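You operate a simulated robot arm through the tools that you are given. There is no shell and no other tool.

The job below is to be done with a simulated robot arm. You get a single attempt, and the scene is never put back.

TASK
Stand the cup in the blue tray, stir it smooth, put it back.
Fine: the stick from the grey pot goes into the yellow pot. Set down upright: clear cup.

It is judged by the outcome, as a careful person would: the job done as asked, and still so three seconds after it is handed in. It fails if anything else is knocked over, pushed out of place, dropped, spilled or broken.

THE ROBOT
A 6-joint arm with a two-finger parallel gripper, fixed in place. Base frame: the origin is at the foot of the arm, x ahead of it, y to its left, z up; the work surface is at about z = 0. Readings come in m, degrees, newtons and seconds.
With the tool pointing down near the work surface it reaches from about 0.18 to 0.46 m from the base axis. Its first joint turns from -70.0 to 70.0 degrees. Payload 1.9 kg.
The tool frame sits at the grasp point between the pads (the TCP): z along the fingers, y along the line on which they close. The tips reach 0.023 m beyond it. Largest opening 0.094 m; finger width 0.038, thickness 0.01; the body of the gripper, 0.054 by 0.096 m, starts 0.039 m behind the TCP.
Orientation is that of the tool frame in the base frame, as a unit quaternion [w, x, y, z]. With the fingers straight down and closing along the base's y, the tool's x points along the base's -x, its y along +y and its z along -z.

THE INTERFACE
- The arm moves only by the tool servo_tool. Its argument "motion" is a list of rows, each a list of 3 entries, a list of its own where there are three numbers: the finger opening in m, from 0 to 0.094, then the shift along the base's x, y, z in m, then the turn, a rotation vector about the base's x, y, z in rad. In form: [[grip, [tx, ty, tz], [rx, ry, rz]], ...]. A call has 1 to 20 rows; each row is the pose to reach, as a shift and turn from the pose commanded when the call began. Each row takes 0.2 s and may step no farther than 0.05 m and 8.6 degrees from the row before; otherwise, or with a gripper value out of range, the whole call is refused. A pose out of reach is approached as far as the arm can. The call stops where the force on the tool passes 40 N (or 10 N more than at its start, if that is more) or the arm is blocked; 0.2 s more then pass. The fingers move at their own pace (about 0.108 m/s each) and stop on an object; they squeeze with about 29 N. The grip force told is the motor's: it shows also when the fingers shut on nothing. Time passes only in rows, and 0.2 s behind the last, so rows that repeat a pose let the fingers close. The reply holds the time, the measured pose of the TCP, the force on the tool along the base axes, the opening and the grip force, in the units named above and with some noise, with the torque about the TCP (base axes, N m) and any sound that the robot's microphone picked up.
- Cameras (640 x 400 px; columns grow to the right, rows downward): "scene" is fixed at [0.0513, 0.306, 0.4343]; the picture's right is [-0.82, -0.57, 0.00], its down [-0.28, 0.39, -0.88] and it looks along [0.50, -0.72, -0.48] (base axes); focal length 214 px, centre (320, 200). "wrist" rides on the gripper at [0.087, 0.016, -0.074] in the tool frame; the picture's right is [-0.18, 0.98, 0.00], its down [-0.58, -0.11, -0.81] and it looks along [-0.79, -0.15, 0.59] (tool axes); focal length 243 px, centre (320, 200). There is no depth. A picture from a camera that has moved, and an enlarged one, comes with that camera's place and axes in the base frame and with its lens.
- grab_frame(camera): a new picture of that camera. It takes no simulated time.
- zoom(camera, box): a new picture of the part [left, top, right, bottom] of that camera's present view, enlarged. It takes no simulated time.
- sign_off(): hands the job in; it is judged then, once.

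Places have to be worked out from the pictures, the camera data and where the tool is seen. Open the gripper and draw the arm clear of the work before you hand the job in, unless the task says otherwise.

The tools are called after "Emit:" as a command line: name --argument value ..., lists and objects as JSON in quotes. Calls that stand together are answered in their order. servo_tool: Moves the arm, as the interface text tells. Its arguments: {"type":"object","properties":{"motion":{"type":"array"}},"required":["motion"]} The other tools are called the same way: grab_frame (camera) takes a picture; zoom (camera, box) takes an enlarged picture of a part of a camera's view; sign_off () hands the job in.

At the start:

```text
t: 0.0
eef_pos: [0.1862, -0.2009, 0.3684]
tcp_rot: [0.0, 0.001, 1.0, 0.0]
force: [-0.1, 0.2, 0.2]
ft_torque: [0.04, 0.02, -0.01]
width: 0.094
finger_force: 0.0
```

scene: 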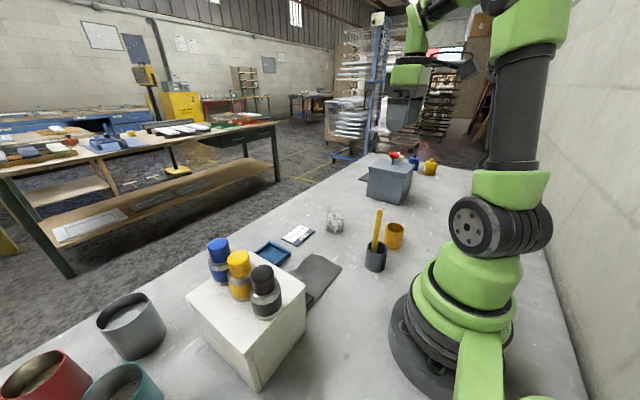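
wrist: 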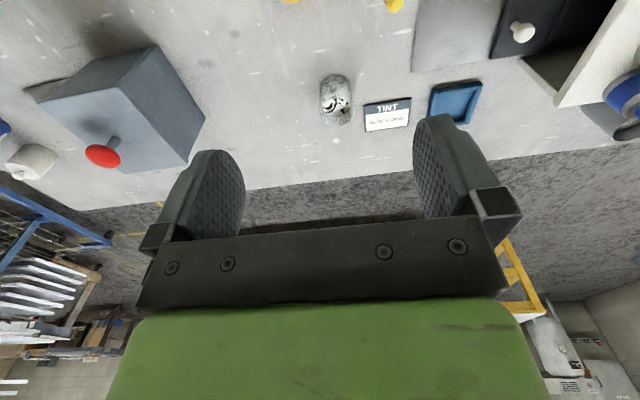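

I start by looking closer at the scene: the clear cup, the blue tray, the card with text, the grey and yellow pots.

Emit:
zoom --camera "scene" --box '[240, 190, 440, 315]'

Emit:
zoom --camera "wrist" --box '[280, 40, 520, 190]'

Emit:
zoom --camera "scene" --box '[160, 210, 360, 335]'

Emit:
zoom --camera "scene" --box '[340, 130, 460, 205]'

```text
3.20 times, centred on (340, 252) of scene
camera zoom: at [0.0513, 0.306, 0.4343], right [-0.82, -0.57, 0.0], down [-0.28, 0.39, -0.88], along [0.5, -0.72, -0.48], focal length 686 px, centre (256, 32)
```

zoom: 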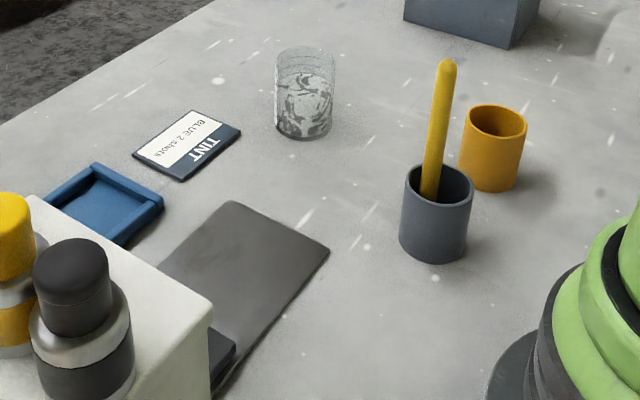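

```text
2.67 times, centred on (400, 115) of wrist
camera zoom: at [0.1004, -0.1859, 0.4422], right [0.19, 0.98, 0.0], down [0.58, -0.11, 0.81], along [0.79, -0.15, -0.59], focal length 647 px, centre (107, 427)
```

zoom: 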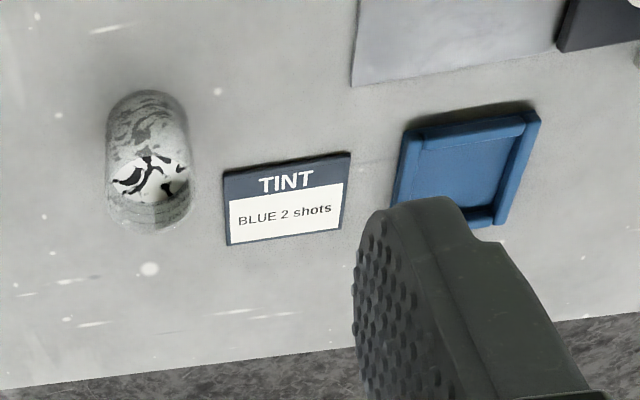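

```text
3.20 times, centred on (260, 272) of scene
camera zoom: at [0.0513, 0.306, 0.4343], right [-0.82, -0.57, 0.0], down [-0.28, 0.39, -0.88], along [0.5, -0.72, -0.48], focal length 686 px, centre (512, -32)
```

zoom: 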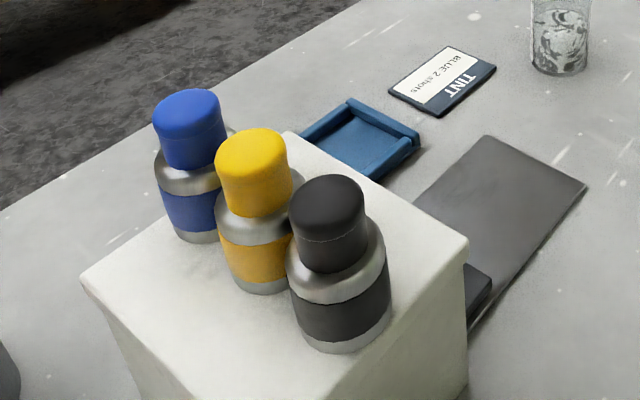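

```text
5.33 times, centred on (400, 168) of scene
camera zoom: at [0.0513, 0.306, 0.4343], right [-0.82, -0.57, 0.0], down [-0.28, 0.39, -0.88], along [0.5, -0.72, -0.48], focal length 1144 px, centre (-107, 373)
```

zoom: 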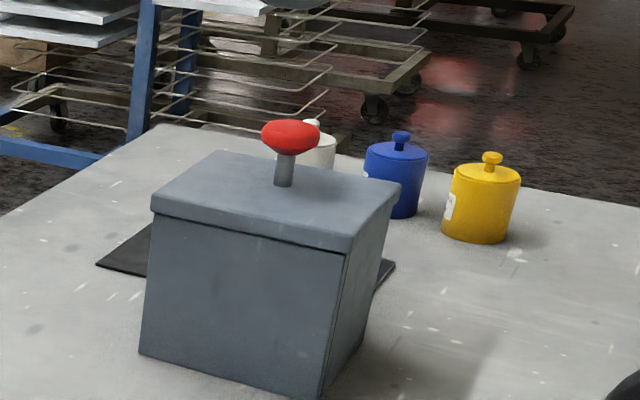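

Cup base works out to about (0.34, -0.20), 0.058 wide and 0.085 tall; the tray is near (0.42, 0.01), the grey pot near (0.17, -0.13) and the yellow pot near (0.16, -0.24). I move left at height to see the tray and the white box better.

Emit:
servo_tool --motion '[[0.094, [0.01, 0.04, 0], [0, 0, 0]], [0.094, [0.02, 0.08, 0], [0, 0, 0]], [0.094, [0.03, 0.12, 0], [0, 0, 0]], [0.094, [0.04, 0.16, 0], [0, 0, 0]], [0.094, [0.04, 0.18, 0], [0, 0, 0]]]'

Emit:
grab_frame --camera "wrist"

Emit:
grab_frame --camera "scene"

```text
t: 1.2
eef_pos: [0.228, -0.0198, 0.3673]
tcp_rot: [0.0, 0.001, 1.0, 0.001]
force: [0.6, 0.6, -0.2]
ft_torque: [0.0, 0.01, 0.0]
width: 0.0939
finger_force: 0.0
```

```text
taken
camera wrist: at [0.1414, -0.0045, 0.4413], right [0.19, 0.98, 0.0], down [0.58, -0.11, 0.81], along [0.79, -0.15, -0.59], focal length 243 px, centre (320, 200)
```

wrist: 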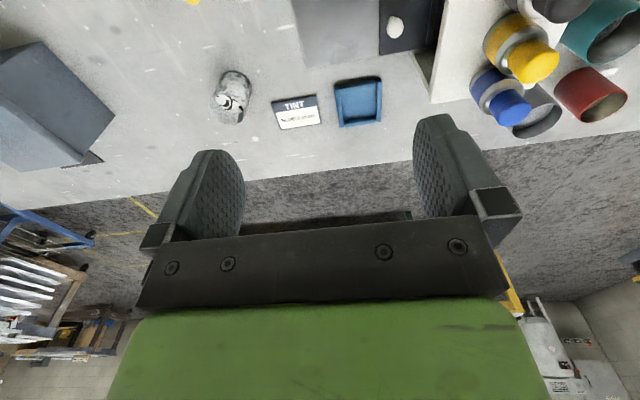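

```text
taken
```

scene: 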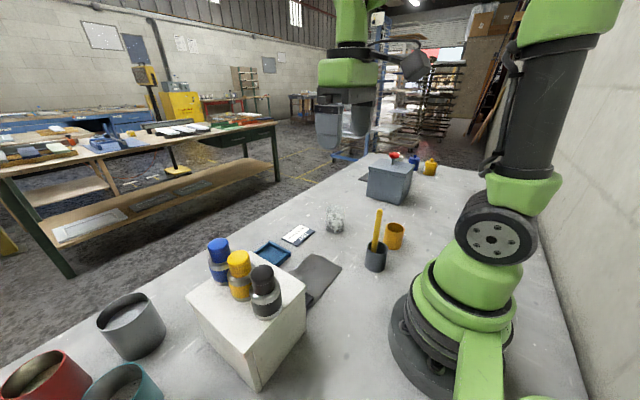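

Emit:
zoom --camera "wrist" --box '[200, 40, 440, 190]'

Emit:
zoom --camera "wrist" --box '[320, 0, 520, 125]'

```text
2.67 times, centred on (320, 115) of wrist
camera zoom: at [0.1414, -0.0045, 0.4413], right [0.19, 0.98, 0.0], down [0.58, -0.11, 0.81], along [0.79, -0.15, -0.59], focal length 647 px, centre (320, 427)
```

zoom: 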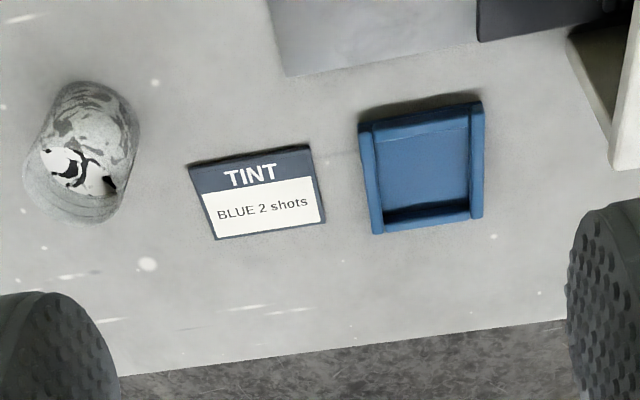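

```text
3.20 times, centred on (420, 62) of wrist
camera zoom: at [0.1414, -0.0045, 0.4413], right [0.19, 0.98, 0.0], down [0.58, -0.11, 0.81], along [0.79, -0.15, -0.59], focal length 776 px, centre (0, 640)
```

zoom: 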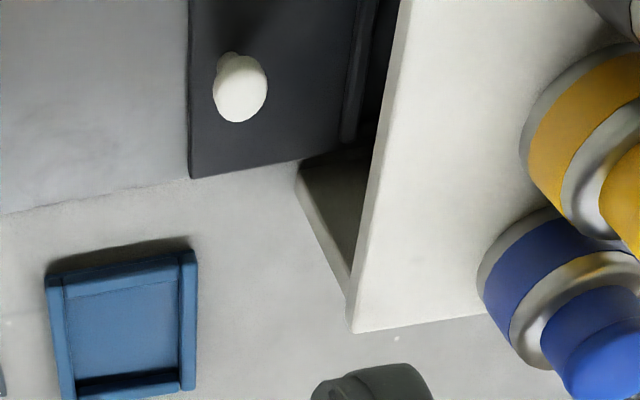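

The tray spans roughly x 0.378–0.471, y -0.02–0.063 (centre about (0.425, 0.021)); the white box's nearest corner is about (0.363, 0.112, 0.13), so it is clear. I move above the cup and look down along the fingers.

Emit:
servo_tool --motion '[[0.094, [0.02, -0.035, 0], [0, 0, 0]], [0.094, [0.04, -0.07, 0], [0, 0, 0]], [0.094, [0.06, -0.105, 0], [0, 0, 0]], [0.094, [0.08, -0.14, 0], [0, 0, 0]], [0.094, [0.1, -0.165, -0.02], [0, 0, 0]], [0.094, [0.113, -0.183, -0.06], [0, 0, 0]], [0.094, [0.113, -0.183, -0.1], [0, 0, 0]], [0.094, [0.113, -0.183, -0.14], [0, 0, 0]], [0.094, [0.113, -0.183, -0.16], [0, 0, 0]], [0.094, [0.113, -0.183, -0.16], [0, 0, 0]]]'

Emit:
grab_frame --camera "wrist"

Emit:
zoom --camera "scene" --box '[240, 100, 440, 225]'

```text
t: 3.4
eef_pos: [0.3384, -0.2062, 0.2084]
tcp_rot: [-0.001, 0.0, 1.0, 0.0]
force: [-0.3, 0.1, -0.2]
ft_torque: [-0.03, 0.0, -0.01]
width: 0.0941
finger_force: 0.0
```

```text
taken
camera wrist: at [0.2516, -0.1903, 0.2826], right [0.19, 0.98, 0.0], down [0.58, -0.11, 0.81], along [0.79, -0.15, -0.59], focal length 243 px, centre (320, 200)
```

wrist: 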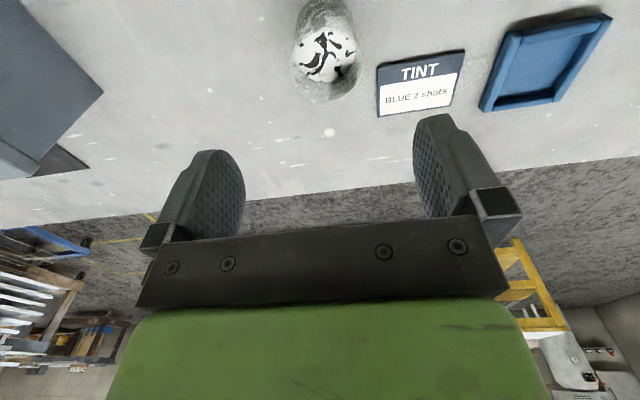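

```text
3.20 times, centred on (340, 162) of scene
camera zoom: at [0.0513, 0.306, 0.4343], right [-0.82, -0.57, 0.0], down [-0.28, 0.39, -0.88], along [0.5, -0.72, -0.48], focal length 686 px, centre (256, 320)
```

zoom: 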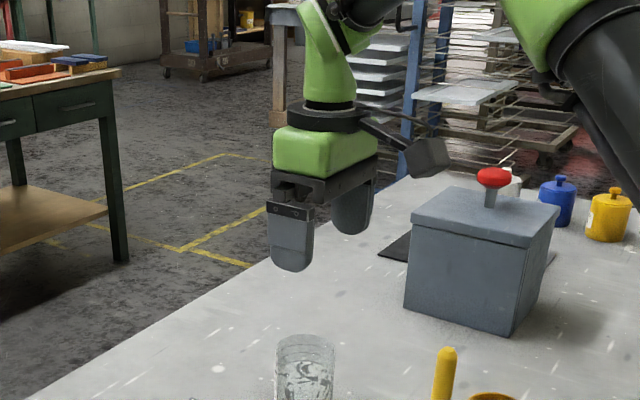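

Emit:
zoom --camera "wrist" --box '[240, 0, 400, 110]'

Emit:
zoom --camera "scene" --box '[290, 190, 410, 280]'

Emit:
zoom --camera "wrist" --box '[460, 0, 640, 120]'

```text
3.64 times, centred on (320, 55) of wrist
camera zoom: at [0.2516, -0.1903, 0.2826], right [0.19, 0.98, 0.0], down [0.58, -0.11, 0.81], along [0.79, -0.15, -0.59], focal length 882 px, centre (320, 727)
```

zoom: 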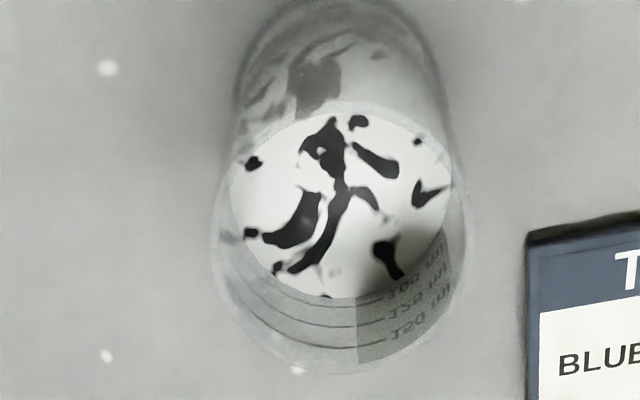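

```text
4.44 times, centred on (350, 235) of scene
camera zoom: at [0.0513, 0.306, 0.4343], right [-0.82, -0.57, 0.0], down [-0.28, 0.39, -0.88], along [0.5, -0.72, -0.48], focal length 953 px, centre (187, 44)
```

zoom: 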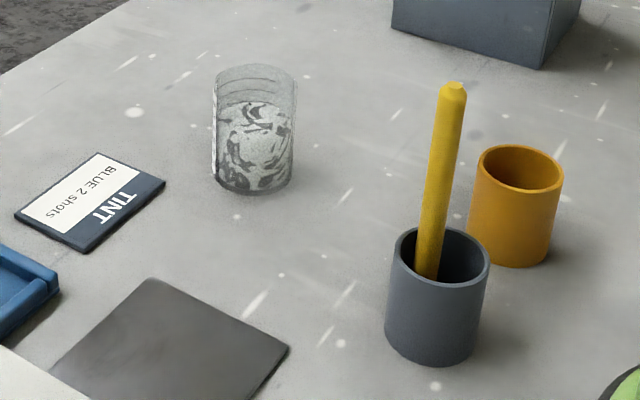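

```text
3.33 times, centred on (550, 60) of wrist
camera zoom: at [0.2516, -0.1903, 0.2826], right [0.19, 0.98, 0.0], down [0.58, -0.11, 0.81], along [0.79, -0.15, -0.59], focal length 809 px, centre (-447, 667)
```

zoom: 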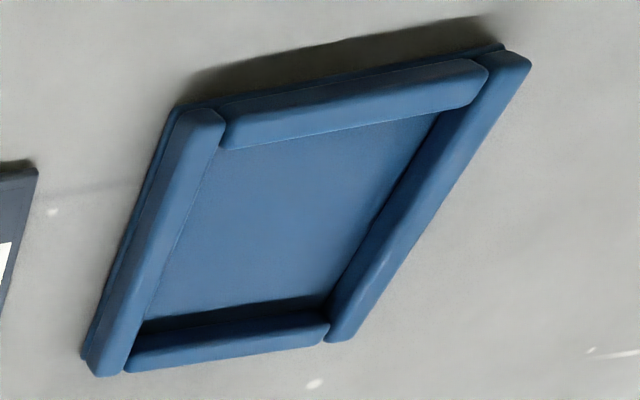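

The cup centre now works out nearer (0.347, -0.205) with a rim height of about 0.08. I shift forward slightly and go down to just above the rim to check alignment.

Emit:
servo_tool --motion '[[0.094, [0.008, -0.001, -0.03], [0, 0, 0]], [0.094, [0.008, -0.001, -0.06], [0, 0, 0]], [0.094, [0.008, -0.001, -0.082], [0, 0, 0]], [0.094, [0.008, -0.001, -0.082], [0, 0, 0]]]'

Emit:
grab_frame --camera "wrist"

Emit:
zoom --camera "scene" --box '[260, 160, 400, 250]'

```text
t: 4.4
eef_pos: [0.3471, -0.2047, 0.1266]
tcp_rot: [0.0, 0.001, 1.0, 0.0]
force: [-0.4, 0.4, 0.3]
ft_torque: [0.01, -0.02, 0.01]
width: 0.0942
finger_force: 0.0
```

```text
taken
camera wrist: at [0.2601, -0.1889, 0.2006], right [0.19, 0.98, 0.0], down [0.58, -0.11, 0.81], along [0.79, -0.15, -0.59], focal length 243 px, centre (320, 200)
```

wrist: 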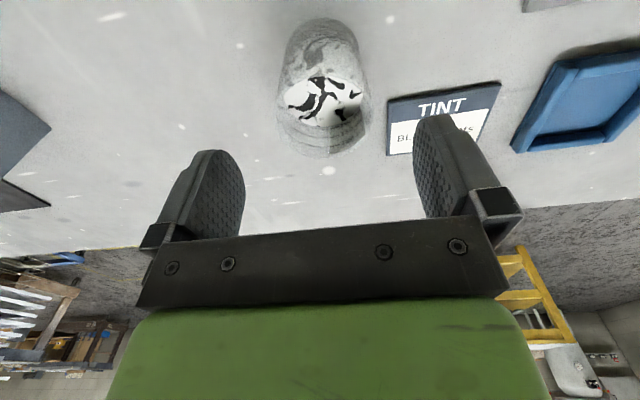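

```text
4.44 times, centred on (330, 205) of scene
camera zoom: at [0.0513, 0.306, 0.4343], right [-0.82, -0.57, 0.0], down [-0.28, 0.39, -0.88], along [0.5, -0.72, -0.48], focal length 953 px, centre (276, 178)
```

zoom: 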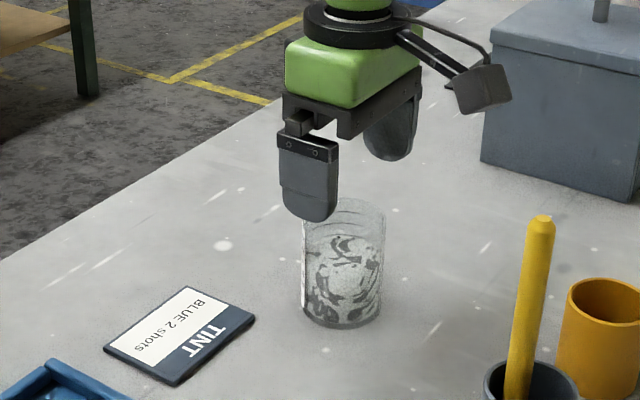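

Cup centre checks out at (0.348, -0.204), within a millimetre or two of the tool axis. I descend to about z = 0.052 and close gently on it.

Emit:
servo_tool --motion '[[0.094, [0.001, 0.001, -0.025], [0, 0, 0]], [0.094, [0.001, 0.001, -0.05], [0, 0, 0]], [0.094, [0.001, 0.001, -0.074], [0, 0, 0]], [0.094, [0.001, 0.001, -0.074], [0, 0, 0]], [0.075, [0.001, 0.001, -0.074], [0, 0, 0]], [0.066, [0.001, 0.001, -0.074], [0, 0, 0]], [0.062, [0.001, 0.001, -0.074], [0, 0, 0]], [0.058, [0.001, 0.001, -0.074], [0, 0, 0]], [0.054, [0.001, 0.001, -0.074], [0, 0, 0]], [0.05, [0.001, 0.001, -0.074], [0, 0, 0]], [0.05, [0.001, 0.001, -0.074], [0, 0, 0]]]'

Emit:
grab_frame --camera "wrist"

Emit:
zoom --camera "scene" --box '[260, 160, 400, 250]'

```text
t: 6.8
eef_pos: [0.3484, -0.2061, 0.0551]
tcp_rot: [0.0, 0.0, 1.0, 0.0]
force: [-0.2, -1.2, 0.2]
ft_torque: [-0.04, 0.03, 0.03]
width: 0.0591
finger_force: 29.4
```

```text
taken
camera wrist: at [0.2619, -0.1907, 0.128], right [0.19, 0.98, 0.0], down [0.58, -0.11, 0.81], along [0.79, -0.15, -0.59], focal length 243 px, centre (320, 200)
```

wrist: 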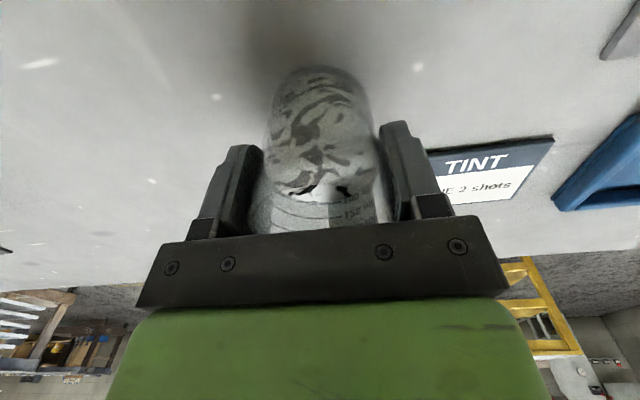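

```text
4.44 times, centred on (330, 205) of scene
camera zoom: at [0.0513, 0.306, 0.4343], right [-0.82, -0.57, 0.0], down [-0.28, 0.39, -0.88], along [0.5, -0.72, -0.48], focal length 953 px, centre (276, 178)
```

zoom: 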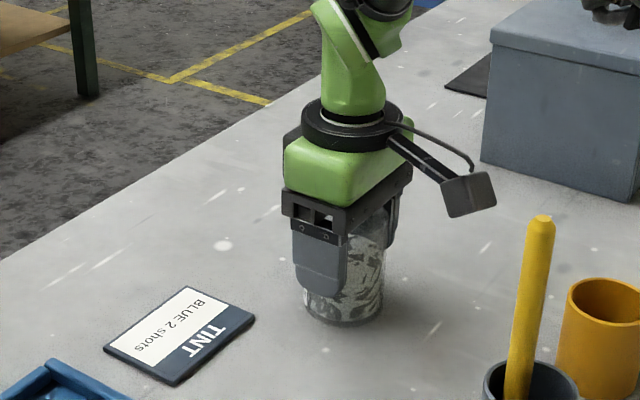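

Grip holds at 0.059 m width with the cup upright. I lift slowly and carry it with gentle ramps to hover over the tray.

Emit:
servo_tool --motion '[[0.05, [0, 0, 0.005], [0, 0, 0]], [0.05, [0, 0, 0.015], [0, 0, 0]], [0.05, [0, 0, 0.03], [0, 0, 0]], [0.05, [0, 0, 0.042], [0, 0, 0]], [0.05, [0, 0, 0.048], [0, 0, 0]], [0.05, [0.002, 0.006, 0.05], [0, 0, 0]], [0.05, [0.007, 0.021, 0.05], [0, 0, 0]], [0.05, [0.014, 0.043, 0.05], [0, 0, 0]], [0.05, [0.022, 0.066, 0.05], [0, 0, 0]], [0.05, [0.03, 0.09, 0.05], [0, 0, 0]], [0.05, [0.038, 0.114, 0.05], [0, 0, 0]], [0.05, [0.046, 0.138, 0.05], [0, 0, 0]], [0.05, [0.054, 0.162, 0.05], [0, 0, 0]], [0.05, [0.062, 0.186, 0.05], [0, 0, 0]], [0.05, [0.069, 0.206, 0.05], [0, 0, 0]], [0.05, [0.073, 0.218, 0.05], [0, 0, 0]], [0.05, [0.075, 0.224, 0.05], [0, 0, 0]], [0.05, [0.075, 0.226, 0.05], [0, 0, 0]], [0.05, [0.075, 0.226, 0.05], [0, 0, 0]]]'

Emit:
grab_frame --camera "wrist"

Emit:
zoom --camera "scene" --box '[210, 180, 350, 280]'

```text
t: 10.8
eef_pos: [0.4243, 0.0215, 0.102]
tcp_rot: [0.0, 0.001, 1.0, 0.0]
force: [0.8, 0.4, -1.8]
ft_torque: [-0.01, 0.0, 0.0]
width: 0.059
finger_force: 29.8
```

```text
taken
camera wrist: at [0.3385, 0.0372, 0.1757], right [0.19, 0.98, 0.0], down [0.58, -0.11, 0.81], along [0.79, -0.15, -0.59], focal length 243 px, centre (320, 200)
```

wrist: 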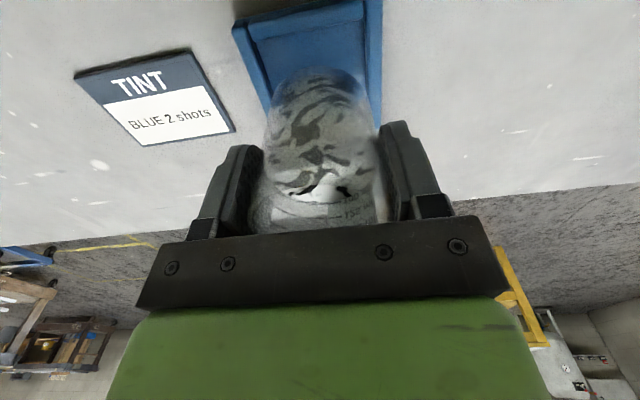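

```text
4.00 times, centred on (280, 230) of scene
camera zoom: at [0.0513, 0.306, 0.4343], right [-0.82, -0.57, 0.0], down [-0.28, 0.39, -0.88], along [0.5, -0.72, -0.48], focal length 858 px, centre (480, 80)
```

zoom: 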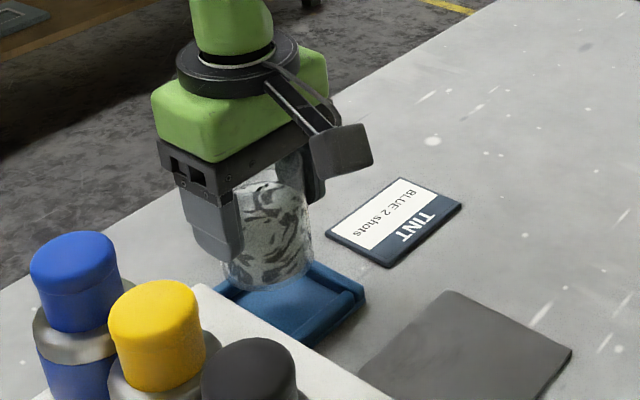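

Emit:
zoom --camera "wrist" --box '[210, 0, 402, 120]'

```text
3.33 times, centred on (306, 60) of wrist
camera zoom: at [0.3385, 0.0372, 0.1757], right [0.19, 0.98, 0.0], down [0.58, -0.11, 0.81], along [0.79, -0.15, -0.59], focal length 809 px, centre (367, 667)
```

zoom: 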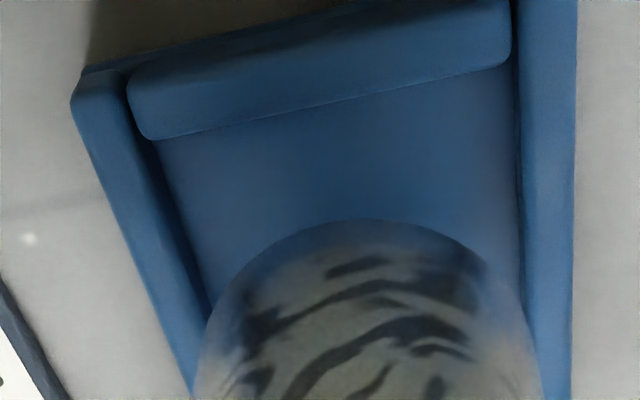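

The cup base is about 2 mm left and 2 mm short of the tray's inner centre. I zoom in with the scene camera to verify before lowering.

Emit:
zoom --camera "scene" --box '[248, 225, 312, 265]'

```text
10.00 times, centred on (280, 245) of scene
camera zoom: at [0.0513, 0.306, 0.4343], right [-0.82, -0.57, 0.0], down [-0.28, 0.39, -0.88], along [0.5, -0.72, -0.48], focal length 2145 px, centre (720, -250)
```

zoom: 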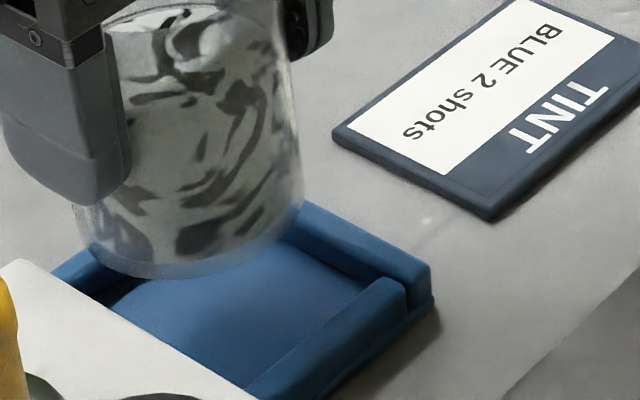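

Both cameras agree on the inner opening: x about 0.393–0.459, y about -0.016–0.053. I shift by (+3, -3) mm and lower to just above the tray floor.

Emit:
servo_tool --motion '[[0.05, [0.002, -0.002, 0], [0, 0, 0]], [0.05, [0.003, -0.003, -0.008], [0, 0, 0]], [0.05, [0.003, -0.003, -0.018], [0, 0, 0]], [0.05, [0.003, -0.003, -0.028], [0, 0, 0]], [0.05, [0.003, -0.003, -0.034], [0, 0, 0]], [0.05, [0.003, -0.003, -0.034], [0, 0, 0]]]'

Emit:
zoom --camera "wrist" --box '[210, 0, 402, 120]'

Emit:
zoom --camera "scene" --box '[248, 225, 312, 265]'

```text
t: 12.2
eef_pos: [0.4275, 0.0174, 0.067]
tcp_rot: [0.0, 0.0, 1.0, 0.0]
force: [0.4, -1.0, -1.8]
ft_torque: [0.01, 0.0, 0.0]
width: 0.0589
finger_force: 29.1
```

```text
3.33 times, centred on (306, 60) of wrist
camera zoom: at [0.3411, 0.0325, 0.1414], right [0.19, 0.98, 0.0], down [0.58, -0.11, 0.81], along [0.79, -0.15, -0.59], focal length 809 px, centre (367, 667)
```

zoom: 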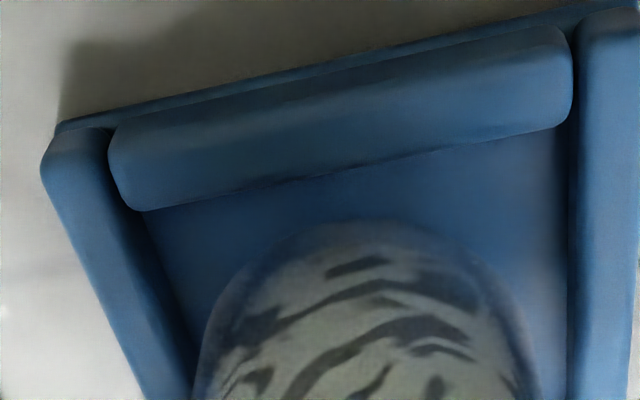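

```text
10.00 times, centred on (280, 245) of scene
camera zoom: at [0.0513, 0.306, 0.4343], right [-0.82, -0.57, 0.0], down [-0.28, 0.39, -0.88], along [0.5, -0.72, -0.48], focal length 2145 px, centre (720, -250)
```

zoom: 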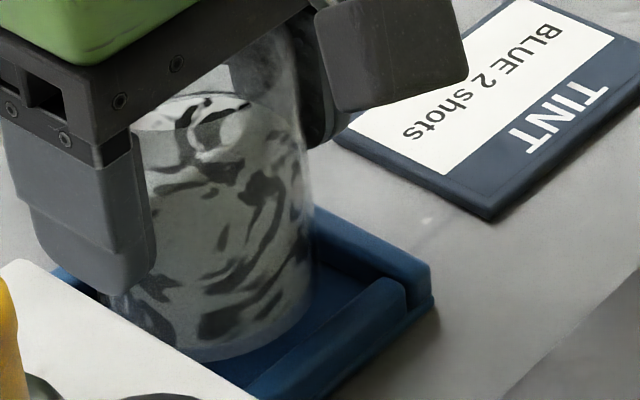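

Near-side gap is about 5 mm, and the left gap is a little tighter than the right one. I nudge 1.5 mm in +y and lower gently until I feel the floor.

Emit:
servo_tool --motion '[[0.05, [0, 0.0015, 0], [0, 0, 0]], [0.05, [0, 0.0015, -0.004], [0, 0, 0]], [0.05, [0, 0.0015, -0.007], [0, 0, 0]], [0.05, [0, 0.0015, -0.009], [0, 0, 0]], [0.05, [0, 0.0015, -0.009], [0, 0, 0]]]'

Emit:
zoom --camera "wrist" --box '[210, 0, 402, 120]'

Emit:
zoom --camera "scene" --box '[248, 225, 312, 265]'

```text
t: 13.4
eef_pos: [0.4277, 0.0196, 0.0587]
tcp_rot: [0.001, 0.001, 1.0, 0.0]
force: [-3.1, -1.9, 11.1]
ft_torque: [-0.17, 0.15, -0.05]
width: 0.0589
finger_force: 29.4
```

```text
3.33 times, centred on (306, 60) of wrist
camera zoom: at [0.3412, 0.0349, 0.1328], right [0.19, 0.98, 0.0], down [0.58, -0.11, 0.81], along [0.79, -0.15, -0.59], focal length 809 px, centre (367, 667)
```

zoom: 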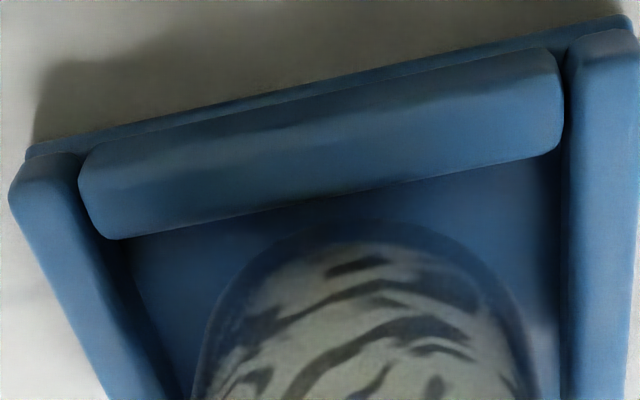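

```text
10.00 times, centred on (280, 245) of scene
camera zoom: at [0.0513, 0.306, 0.4343], right [-0.82, -0.57, 0.0], down [-0.28, 0.39, -0.88], along [0.5, -0.72, -0.48], focal length 2145 px, centre (720, -250)
```

zoom: 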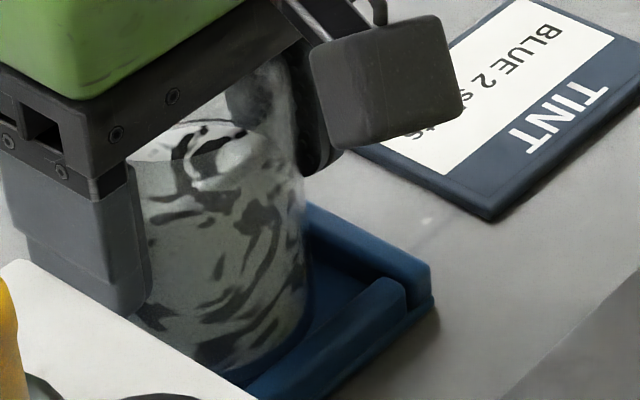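

Contact force 11 N with near-zero moment arm means the cup is standing on the tray floor, centred. I ease off 1 mm, open slowly and rise straight up.

Emit:
servo_tool --motion '[[0.05, [0, 0, 0.001], [0, 0, 0]], [0.056, [0, 0, 0.001], [0, 0, 0]], [0.059, [0, 0, 0.001], [0, 0, 0]], [0.062, [0, 0, 0.001], [0, 0, 0]], [0.066, [0, 0, 0.001], [0, 0, 0]], [0.074, [0, 0, 0.001], [0, 0, 0]], [0.084, [0, 0, 0.001], [0, 0, 0]], [0.084, [0, 0, 0.01], [0, 0, 0]], [0.084, [0, 0, 0.03], [0, 0, 0]], [0.084, [0, 0, 0.06], [0, 0, 0]], [0.084, [0, 0, 0.1], [0, 0, 0]], [0.084, [0, 0, 0.14], [0, 0, 0]], [0.084, [-0.02, -0.02, 0.17], [0, 0, 0]]]'

Emit:
grab_frame --camera "wrist"

Emit:
zoom --camera "scene" --box '[240, 200, 336, 260]'

```text
t: 16.2
eef_pos: [0.4075, -0.0004, 0.2326]
tcp_rot: [0.0, 0.0, 1.0, 0.0]
force: [0.1, -0.6, 0.1]
ft_torque: [0.0, 0.0, 0.01]
width: 0.0842
finger_force: 0.1
```

```text
taken
camera wrist: at [0.3211, 0.0157, 0.3051], right [0.19, 0.98, 0.0], down [0.58, -0.11, 0.81], along [0.79, -0.15, -0.59], focal length 243 px, centre (320, 200)
```

wrist: 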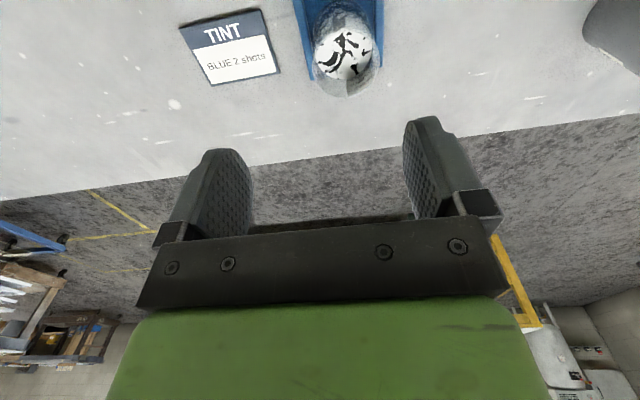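

```text
6.67 times, centred on (288, 230) of scene
camera zoom: at [0.0513, 0.306, 0.4343], right [-0.82, -0.57, 0.0], down [-0.28, 0.39, -0.88], along [0.5, -0.72, -0.48], focal length 1430 px, centre (533, 0)
```

zoom: 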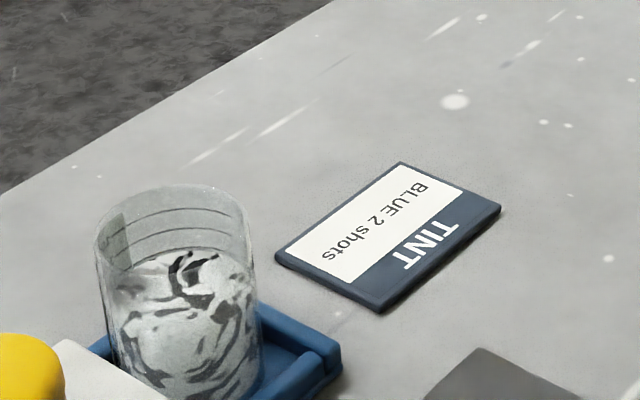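

The cup is upright in the tray. Now I need a good view of the stick in the grey pot, so I swing over toward the pots with the tool yawed 90° so the wrist camera looks at them.

Emit:
servo_tool --motion '[[0.094, [-0.017, -0.019, 0.012], [0, 0, 0.13]], [0.094, [-0.034, -0.038, 0.024], [0, 0, 0.26]], [0.094, [-0.051, -0.057, 0.036], [0, 0, 0.39]], [0.094, [-0.068, -0.076, 0.048], [0, 0, 0.52]], [0.094, [-0.085, -0.095, 0.06], [0, 0, 0.65]], [0.094, [-0.102, -0.114, 0.072], [0, 0, 0.78]], [0.094, [-0.119, -0.133, 0.084], [0, 0, 0.91]], [0.094, [-0.136, -0.152, 0.096], [0, 0, 1.04]], [0.094, [-0.153, -0.171, 0.1], [0, 0, 1.17]], [0.094, [-0.17, -0.19, 0.1], [0, 0, 1.3]], [0.094, [-0.19, -0.21, 0.1], [0, 0, 1.43]], [0.094, [-0.206, -0.23, 0.1], [0, 0, 1.5708]], [0.094, [-0.206, -0.23, 0.1], [0, 0, 1.5708]]]'

Emit:
grab_frame --camera "wrist"

Emit:
grab_frame --camera "scene"

```text
t: 19.0
eef_pos: [0.2024, -0.2308, 0.3284]
tcp_rot: [0.0, -0.707, 0.707, 0.0]
force: [0.6, 0.1, -0.1]
ft_torque: [-0.02, 0.01, 0.01]
width: 0.0938
finger_force: 0.1
```

```text
taken
camera wrist: at [0.1865, -0.3184, 0.4026], right [-0.98, 0.18, 0.0], down [0.11, 0.58, 0.81], along [0.15, 0.79, -0.59], focal length 243 px, centre (320, 200)
```

wrist: 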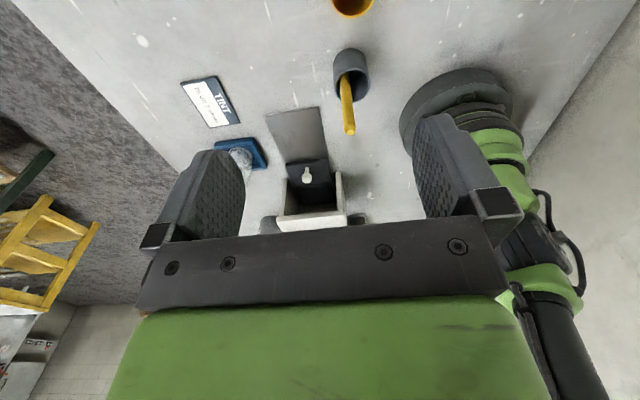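

```text
taken
```

scene: 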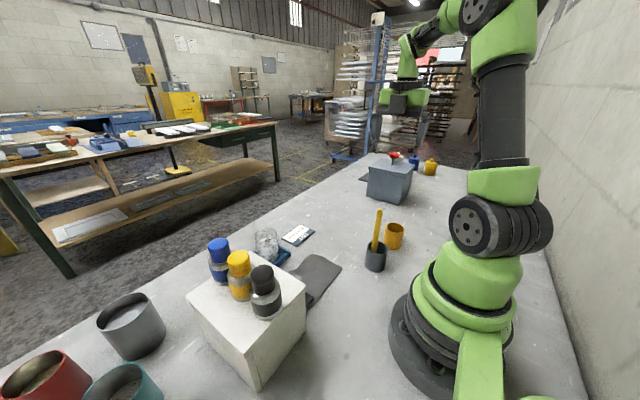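

Emit:
zoom --camera "wrist" --box '[290, 0, 418, 140]'

Emit:
zoom --camera "scene" --box '[345, 200, 425, 280]'

```text
2.86 times, centred on (354, 70) of wrist
camera zoom: at [0.1865, -0.3184, 0.4026], right [-0.98, 0.18, 0.0], down [0.11, 0.58, 0.81], along [0.15, 0.79, -0.59], focal length 693 px, centre (223, 571)
```

zoom: 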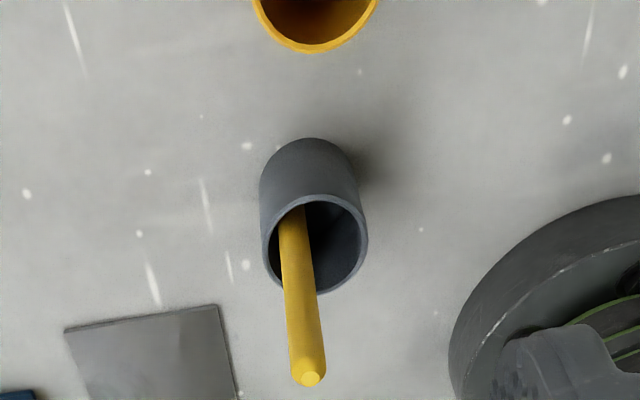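

```text
5.00 times, centred on (385, 240) of scene
camera zoom: at [0.0513, 0.306, 0.4343], right [-0.82, -0.57, 0.0], down [-0.28, 0.39, -0.88], along [0.5, -0.72, -0.48], focal length 1072 px, centre (-5, 0)
```

zoom: 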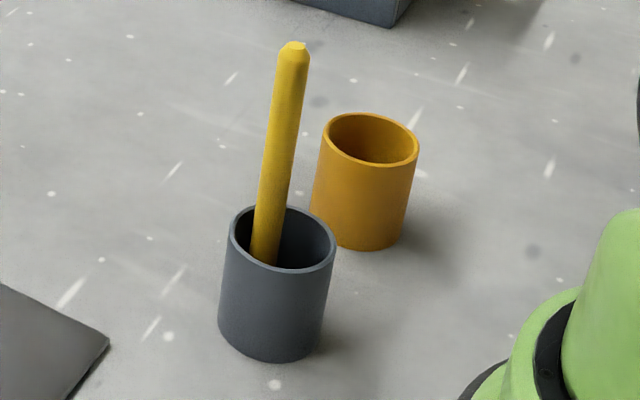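

Triangulating both views, the stick's top is at about (0.183, -0.131, 0.173) and it leans only about 3° toward +y; it is roughly 15 mm thick. I move above it, well clear of its top, and check the alignment.

Emit:
servo_tool --motion '[[0.094, [-0.004, 0.024, -0.01], [0, 0, 0]], [0.094, [-0.009, 0.05, -0.02], [0, 0, 0]], [0.094, [-0.014, 0.076, -0.035], [0, 0, 0]], [0.094, [-0.017, 0.097, -0.055], [0, 0, 0]], [0.094, [-0.017, 0.097, -0.08], [0, 0, 0]], [0.094, [-0.017, 0.097, -0.09], [0, 0, 0]], [0.094, [-0.017, 0.097, -0.09], [0, 0, 0]]]'

Emit:
grab_frame --camera "wrist"

Emit:
zoom --camera "scene" --box '[320, 120, 448, 280]'

```text
t: 20.6
eef_pos: [0.1835, -0.1331, 0.2394]
tcp_rot: [0.001, -0.706, 0.708, 0.0]
force: [-0.7, -0.3, -0.2]
ft_torque: [0.03, 0.01, -0.01]
width: 0.0941
finger_force: 0.1
```

```text
taken
camera wrist: at [0.1676, -0.2202, 0.3129], right [-0.98, 0.19, 0.0], down [0.11, 0.58, 0.81], along [0.15, 0.79, -0.59], focal length 243 px, centre (320, 200)
```

wrist: 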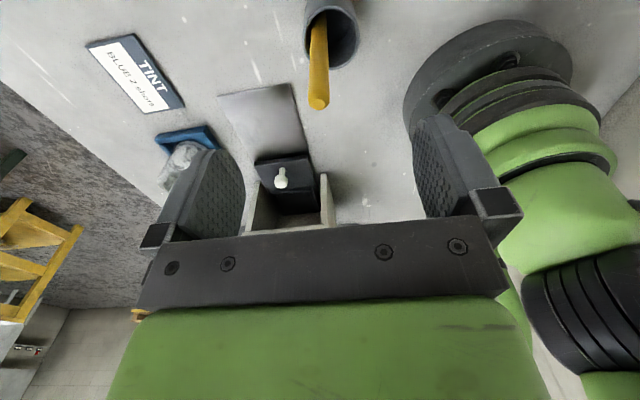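

```text
2.50 times, centred on (384, 200) of scene
camera zoom: at [0.0513, 0.306, 0.4343], right [-0.82, -0.57, 0.0], down [-0.28, 0.39, -0.88], along [0.5, -0.72, -0.48], focal length 536 px, centre (160, 200)
```

zoom: 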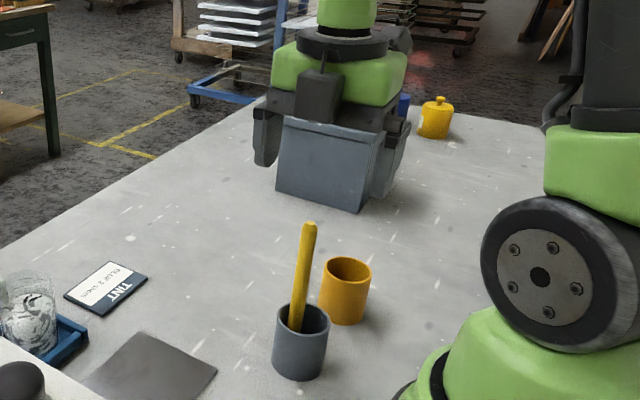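

The stick top sits right on the tool axis (within 2 mm). I descend to TCP z ≈ 0.142 with a 3° tilt matching its lean, then close.

Emit:
servo_tool --motion '[[0.094, [0.001, -0.001, -0.02], [-0.014, 0, 0]], [0.094, [0.001, -0.001, -0.045], [-0.028, 0, 0]], [0.094, [0.001, -0.001, -0.07], [-0.042, 0, 0]], [0.094, [0.001, -0.001, -0.09], [-0.055, 0, 0]], [0.094, [0.001, -0.001, -0.097], [-0.055, 0, 0]], [0.06, [0.001, -0.001, -0.097], [-0.055, 0, 0]], [0.035, [0.001, -0.001, -0.097], [-0.055, 0, 0]], [0.025, [0.001, -0.001, -0.097], [-0.055, 0, 0]], [0.02, [0.001, -0.001, -0.097], [-0.055, 0, 0]], [0.016, [0.001, -0.001, -0.097], [-0.055, 0, 0]], [0.012, [0.001, -0.001, -0.097], [-0.055, 0, 0]], [0.008, [0.001, -0.001, -0.097], [-0.055, 0, 0]], [0.006, [0.001, -0.001, -0.097], [-0.055, 0, 0]]]'

Emit:
grab_frame --camera "wrist"

Emit:
zoom --camera "scene" --box '[320, 160, 448, 280]'

```text
t: 23.4
eef_pos: [0.185, -0.1344, 0.1421]
tcp_rot: [-0.02, -0.707, 0.707, -0.019]
force: [0.7, 0.5, 1.7]
ft_torque: [0.01, -0.15, 0.0]
width: 0.0135
finger_force: 29.3
```

```text
taken
camera wrist: at [0.1683, -0.2172, 0.2217], right [-0.98, 0.19, -0.01], down [0.11, 0.62, 0.77], along [0.15, 0.76, -0.63], focal length 243 px, centre (320, 200)
```

wrist: 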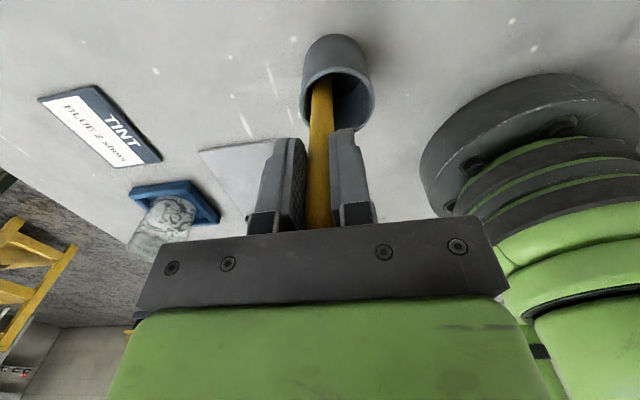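

```text
3.33 times, centred on (384, 220) of scene
camera zoom: at [0.0513, 0.306, 0.4343], right [-0.82, -0.57, 0.0], down [-0.28, 0.39, -0.88], along [0.5, -0.72, -0.48], focal length 715 px, centre (107, 133)
```

zoom: 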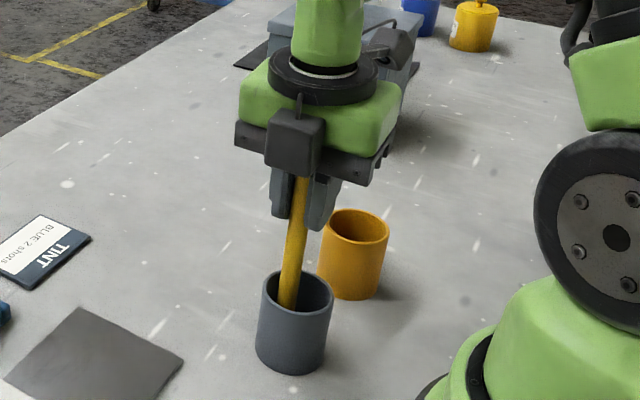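

Stick is gripped (13.5 mm). I draw it straight out along its own axis, then bring the tool vertical.

Emit:
servo_tool --motion '[[0.004, [0, 0.0005, 0.01], [0, 0, 0]], [0.004, [0.0005, 0.0015, 0.03], [0, 0, 0]], [0.004, [0.001, 0.003, 0.055], [0, 0, 0]], [0.004, [0.0015, 0.0045, 0.08], [0, 0, 0]], [0.004, [0.002, 0.006, 0.105], [0, 0, 0]], [0.004, [0.002, 0.007, 0.125], [0, 0, 0]], [0.004, [0.002, 0.007, 0.135], [0.03, 0, 0]], [0.004, [0.002, 0.007, 0.135], [0.055, 0, 0]], [0.004, [0.002, 0.007, 0.135], [0.055, 0, 0]]]'

Emit:
grab_frame --camera "wrist"

Emit:
zoom --camera "scene" --box '[320, 120, 448, 280]'

```text
t: 25.4
eef_pos: [0.1872, -0.1288, 0.278]
tcp_rot: [0.001, -0.706, 0.708, 0.0]
force: [-0.4, 0.2, 0.4]
ft_torque: [-0.01, 0.0, 0.0]
width: 0.0135
finger_force: 28.7
```

```text
taken
camera wrist: at [0.1701, -0.2151, 0.3519], right [-0.98, 0.19, 0.0], down [0.11, 0.58, 0.81], along [0.15, 0.79, -0.59], focal length 243 px, centre (320, 200)
```

wrist: 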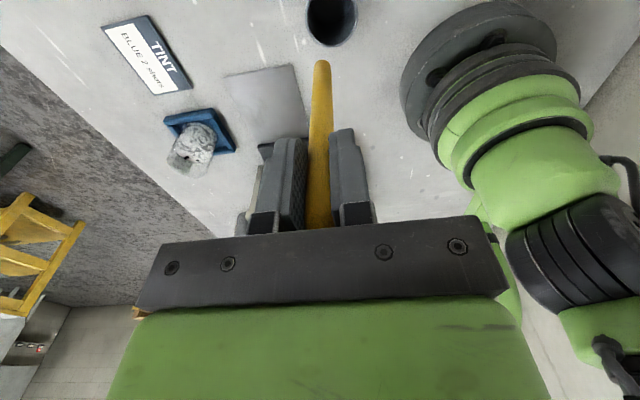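

```text
2.50 times, centred on (384, 200) of scene
camera zoom: at [0.0513, 0.306, 0.4343], right [-0.82, -0.57, 0.0], down [-0.28, 0.39, -0.88], along [0.5, -0.72, -0.48], focal length 536 px, centre (160, 200)
```

zoom: 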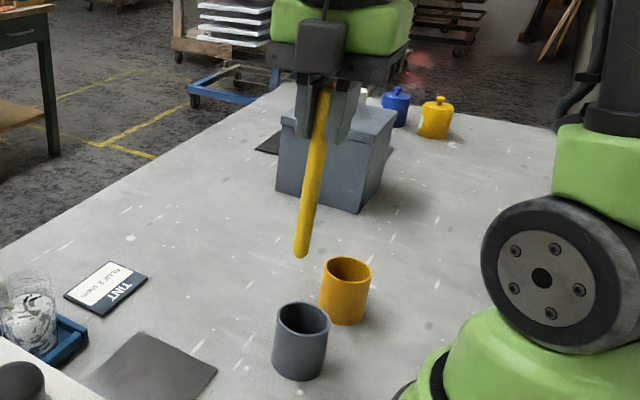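

The stick is out and hanging essentially vertical, its tip about 0.137 m below the TCP. I carry it at constant height over to the cup in the tray.

Emit:
servo_tool --motion '[[0.004, [0.012, 0.007, 0], [0, 0, 0]], [0.004, [0.04, 0.024, 0], [0, 0, 0]], [0.004, [0.075, 0.046, 0], [0, 0, 0]], [0.004, [0.11, 0.067, 0], [0, 0, 0]], [0.004, [0.145, 0.088, 0], [0, 0, 0]], [0.004, [0.18, 0.11, 0], [0, 0, 0]], [0.004, [0.21, 0.128, 0], [0, 0, 0]], [0.004, [0.232, 0.1415, 0], [0, 0, 0]], [0.004, [0.2408, 0.147, 0], [0, 0, 0]], [0.004, [0.2408, 0.147, 0], [0, 0, 0]]]'

Emit:
grab_frame --camera "wrist"

Emit:
zoom --camera "scene" --box '[210, 140, 338, 270]'

```text
t: 27.6
eef_pos: [0.4267, 0.0193, 0.2758]
tcp_rot: [0.0, -0.707, 0.707, 0.001]
force: [0.2, 1.0, -0.7]
ft_torque: [0.02, -0.02, -0.02]
width: 0.013
finger_force: 28.9
```

```text
taken
camera wrist: at [0.411, -0.0679, 0.3497], right [-0.98, 0.19, 0.0], down [0.11, 0.58, 0.81], along [0.15, 0.79, -0.59], focal length 243 px, centre (320, 200)
```

wrist: 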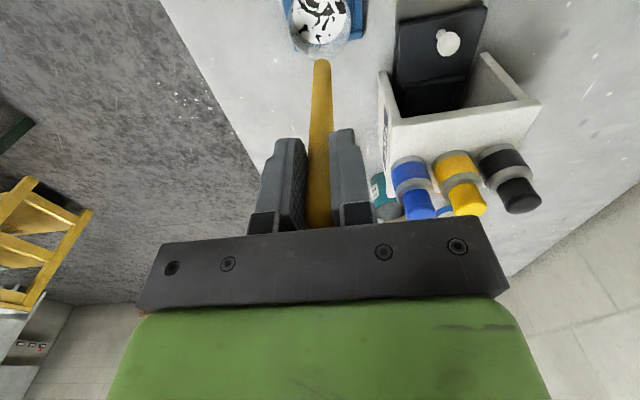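

```text
3.08 times, centred on (274, 205) of scene
camera zoom: at [0.0513, 0.306, 0.4343], right [-0.82, -0.57, 0.0], down [-0.28, 0.39, -0.88], along [0.5, -0.72, -0.48], focal length 660 px, centre (462, 185)
```

zoom: 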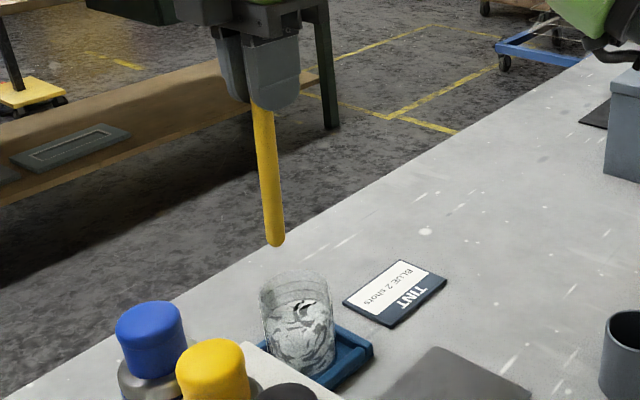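

Both cameras put the stick tip about 7 mm toward +y of the tool axis (a roughly 3° lean in the hand). I tilt the tool to make the stick vertical and lower a little for a check just above the rim.

Emit:
servo_tool --motion '[[0.004, [0, 0, -0.005], [-0.025, 0, 0]], [0.004, [0, 0, -0.015], [-0.05, 0, 0]], [0.004, [0, 0, -0.025], [-0.05, 0, 0]], [0.004, [0, 0, -0.025], [-0.05, 0, 0]]]'

Emit:
zoom --camera "wrist" --box '[240, 0, 400, 100]'

Emit:
zoom --camera "scene" --box '[230, 170, 326, 260]'

```text
t: 28.6
eef_pos: [0.4254, 0.0207, 0.2498]
tcp_rot: [-0.017, -0.706, 0.708, -0.017]
force: [0.0, -0.3, -0.3]
ft_torque: [0.02, 0.02, 0.0]
width: 0.013
finger_force: 29.0
```

```text
4.00 times, centred on (320, 50) of wrist
camera zoom: at [0.4102, -0.0629, 0.3275], right [-0.98, 0.19, -0.01], down [0.11, 0.62, 0.78], along [0.15, 0.76, -0.63], focal length 970 px, centre (320, 800)
```

zoom: 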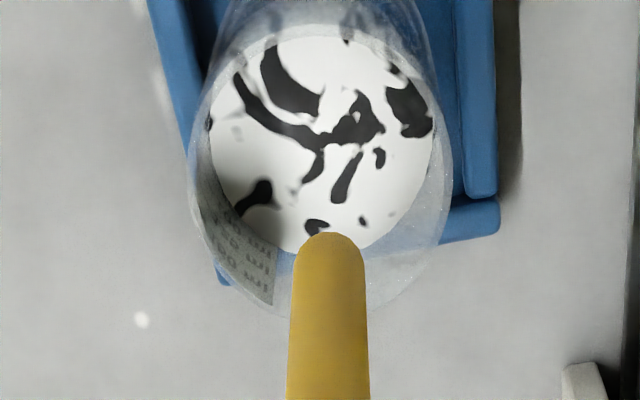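

```text
4.44 times, centred on (278, 215) of scene
camera zoom: at [0.0513, 0.306, 0.4343], right [-0.82, -0.57, 0.0], down [-0.28, 0.39, -0.88], along [0.5, -0.72, -0.48], focal length 953 px, centre (507, 133)
```

zoom: 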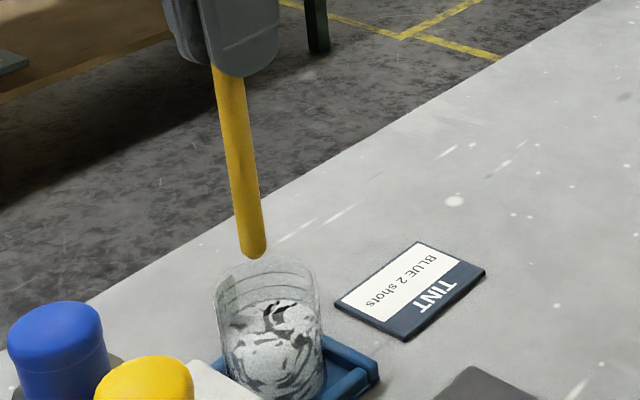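

Stick and cup agree to within about 3 mm; I shift 3 mm toward -y and lower the stick slowly into the paint, staying a centimetre or so off the bottom.

Emit:
servo_tool --motion '[[0.004, [0, -0.003, 0], [0, 0, 0]], [0.004, [0, -0.003, -0.015], [0, 0, 0]], [0.004, [0, -0.003, -0.03], [0, 0, 0]], [0.004, [0, -0.003, -0.045], [0, 0, 0]], [0.004, [0, -0.003, -0.06], [0, 0, 0]], [0.004, [0, -0.003, -0.075], [0, 0, 0]], [0.004, [0, -0.003, -0.085], [0, 0, 0]], [0.004, [0, -0.003, -0.088], [0, 0, 0]], [0.004, [0, -0.003, -0.088], [0, 0, 0]]]'

Emit:
zoom --camera "wrist" --box '[240, 0, 400, 100]'

Emit:
zoom --camera "scene" --box '[230, 180, 326, 260]'

```text
t: 30.6
eef_pos: [0.4285, 0.0161, 0.1638]
tcp_rot: [-0.018, -0.707, 0.707, -0.018]
force: [0.0, 0.8, 0.9]
ft_torque: [0.0, 0.0, -0.04]
width: 0.0133
finger_force: 28.9
```

```text
4.00 times, centred on (320, 50) of wrist
camera zoom: at [0.4129, -0.0666, 0.2426], right [-0.98, 0.19, -0.01], down [0.11, 0.62, 0.78], along [0.15, 0.76, -0.63], focal length 970 px, centre (320, 800)
```

zoom: 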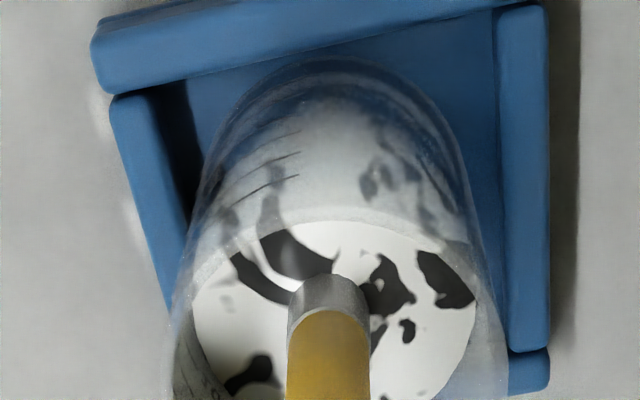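

```text
5.00 times, centred on (278, 220) of scene
camera zoom: at [0.0513, 0.306, 0.4343], right [-0.82, -0.57, 0.0], down [-0.28, 0.39, -0.88], along [0.5, -0.72, -0.48], focal length 1072 px, centre (530, 100)
```

zoom: 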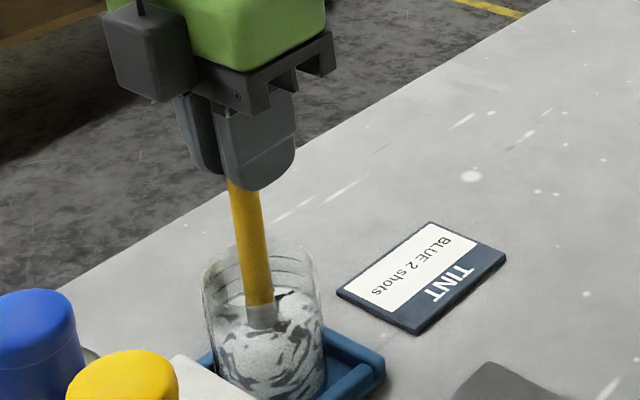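

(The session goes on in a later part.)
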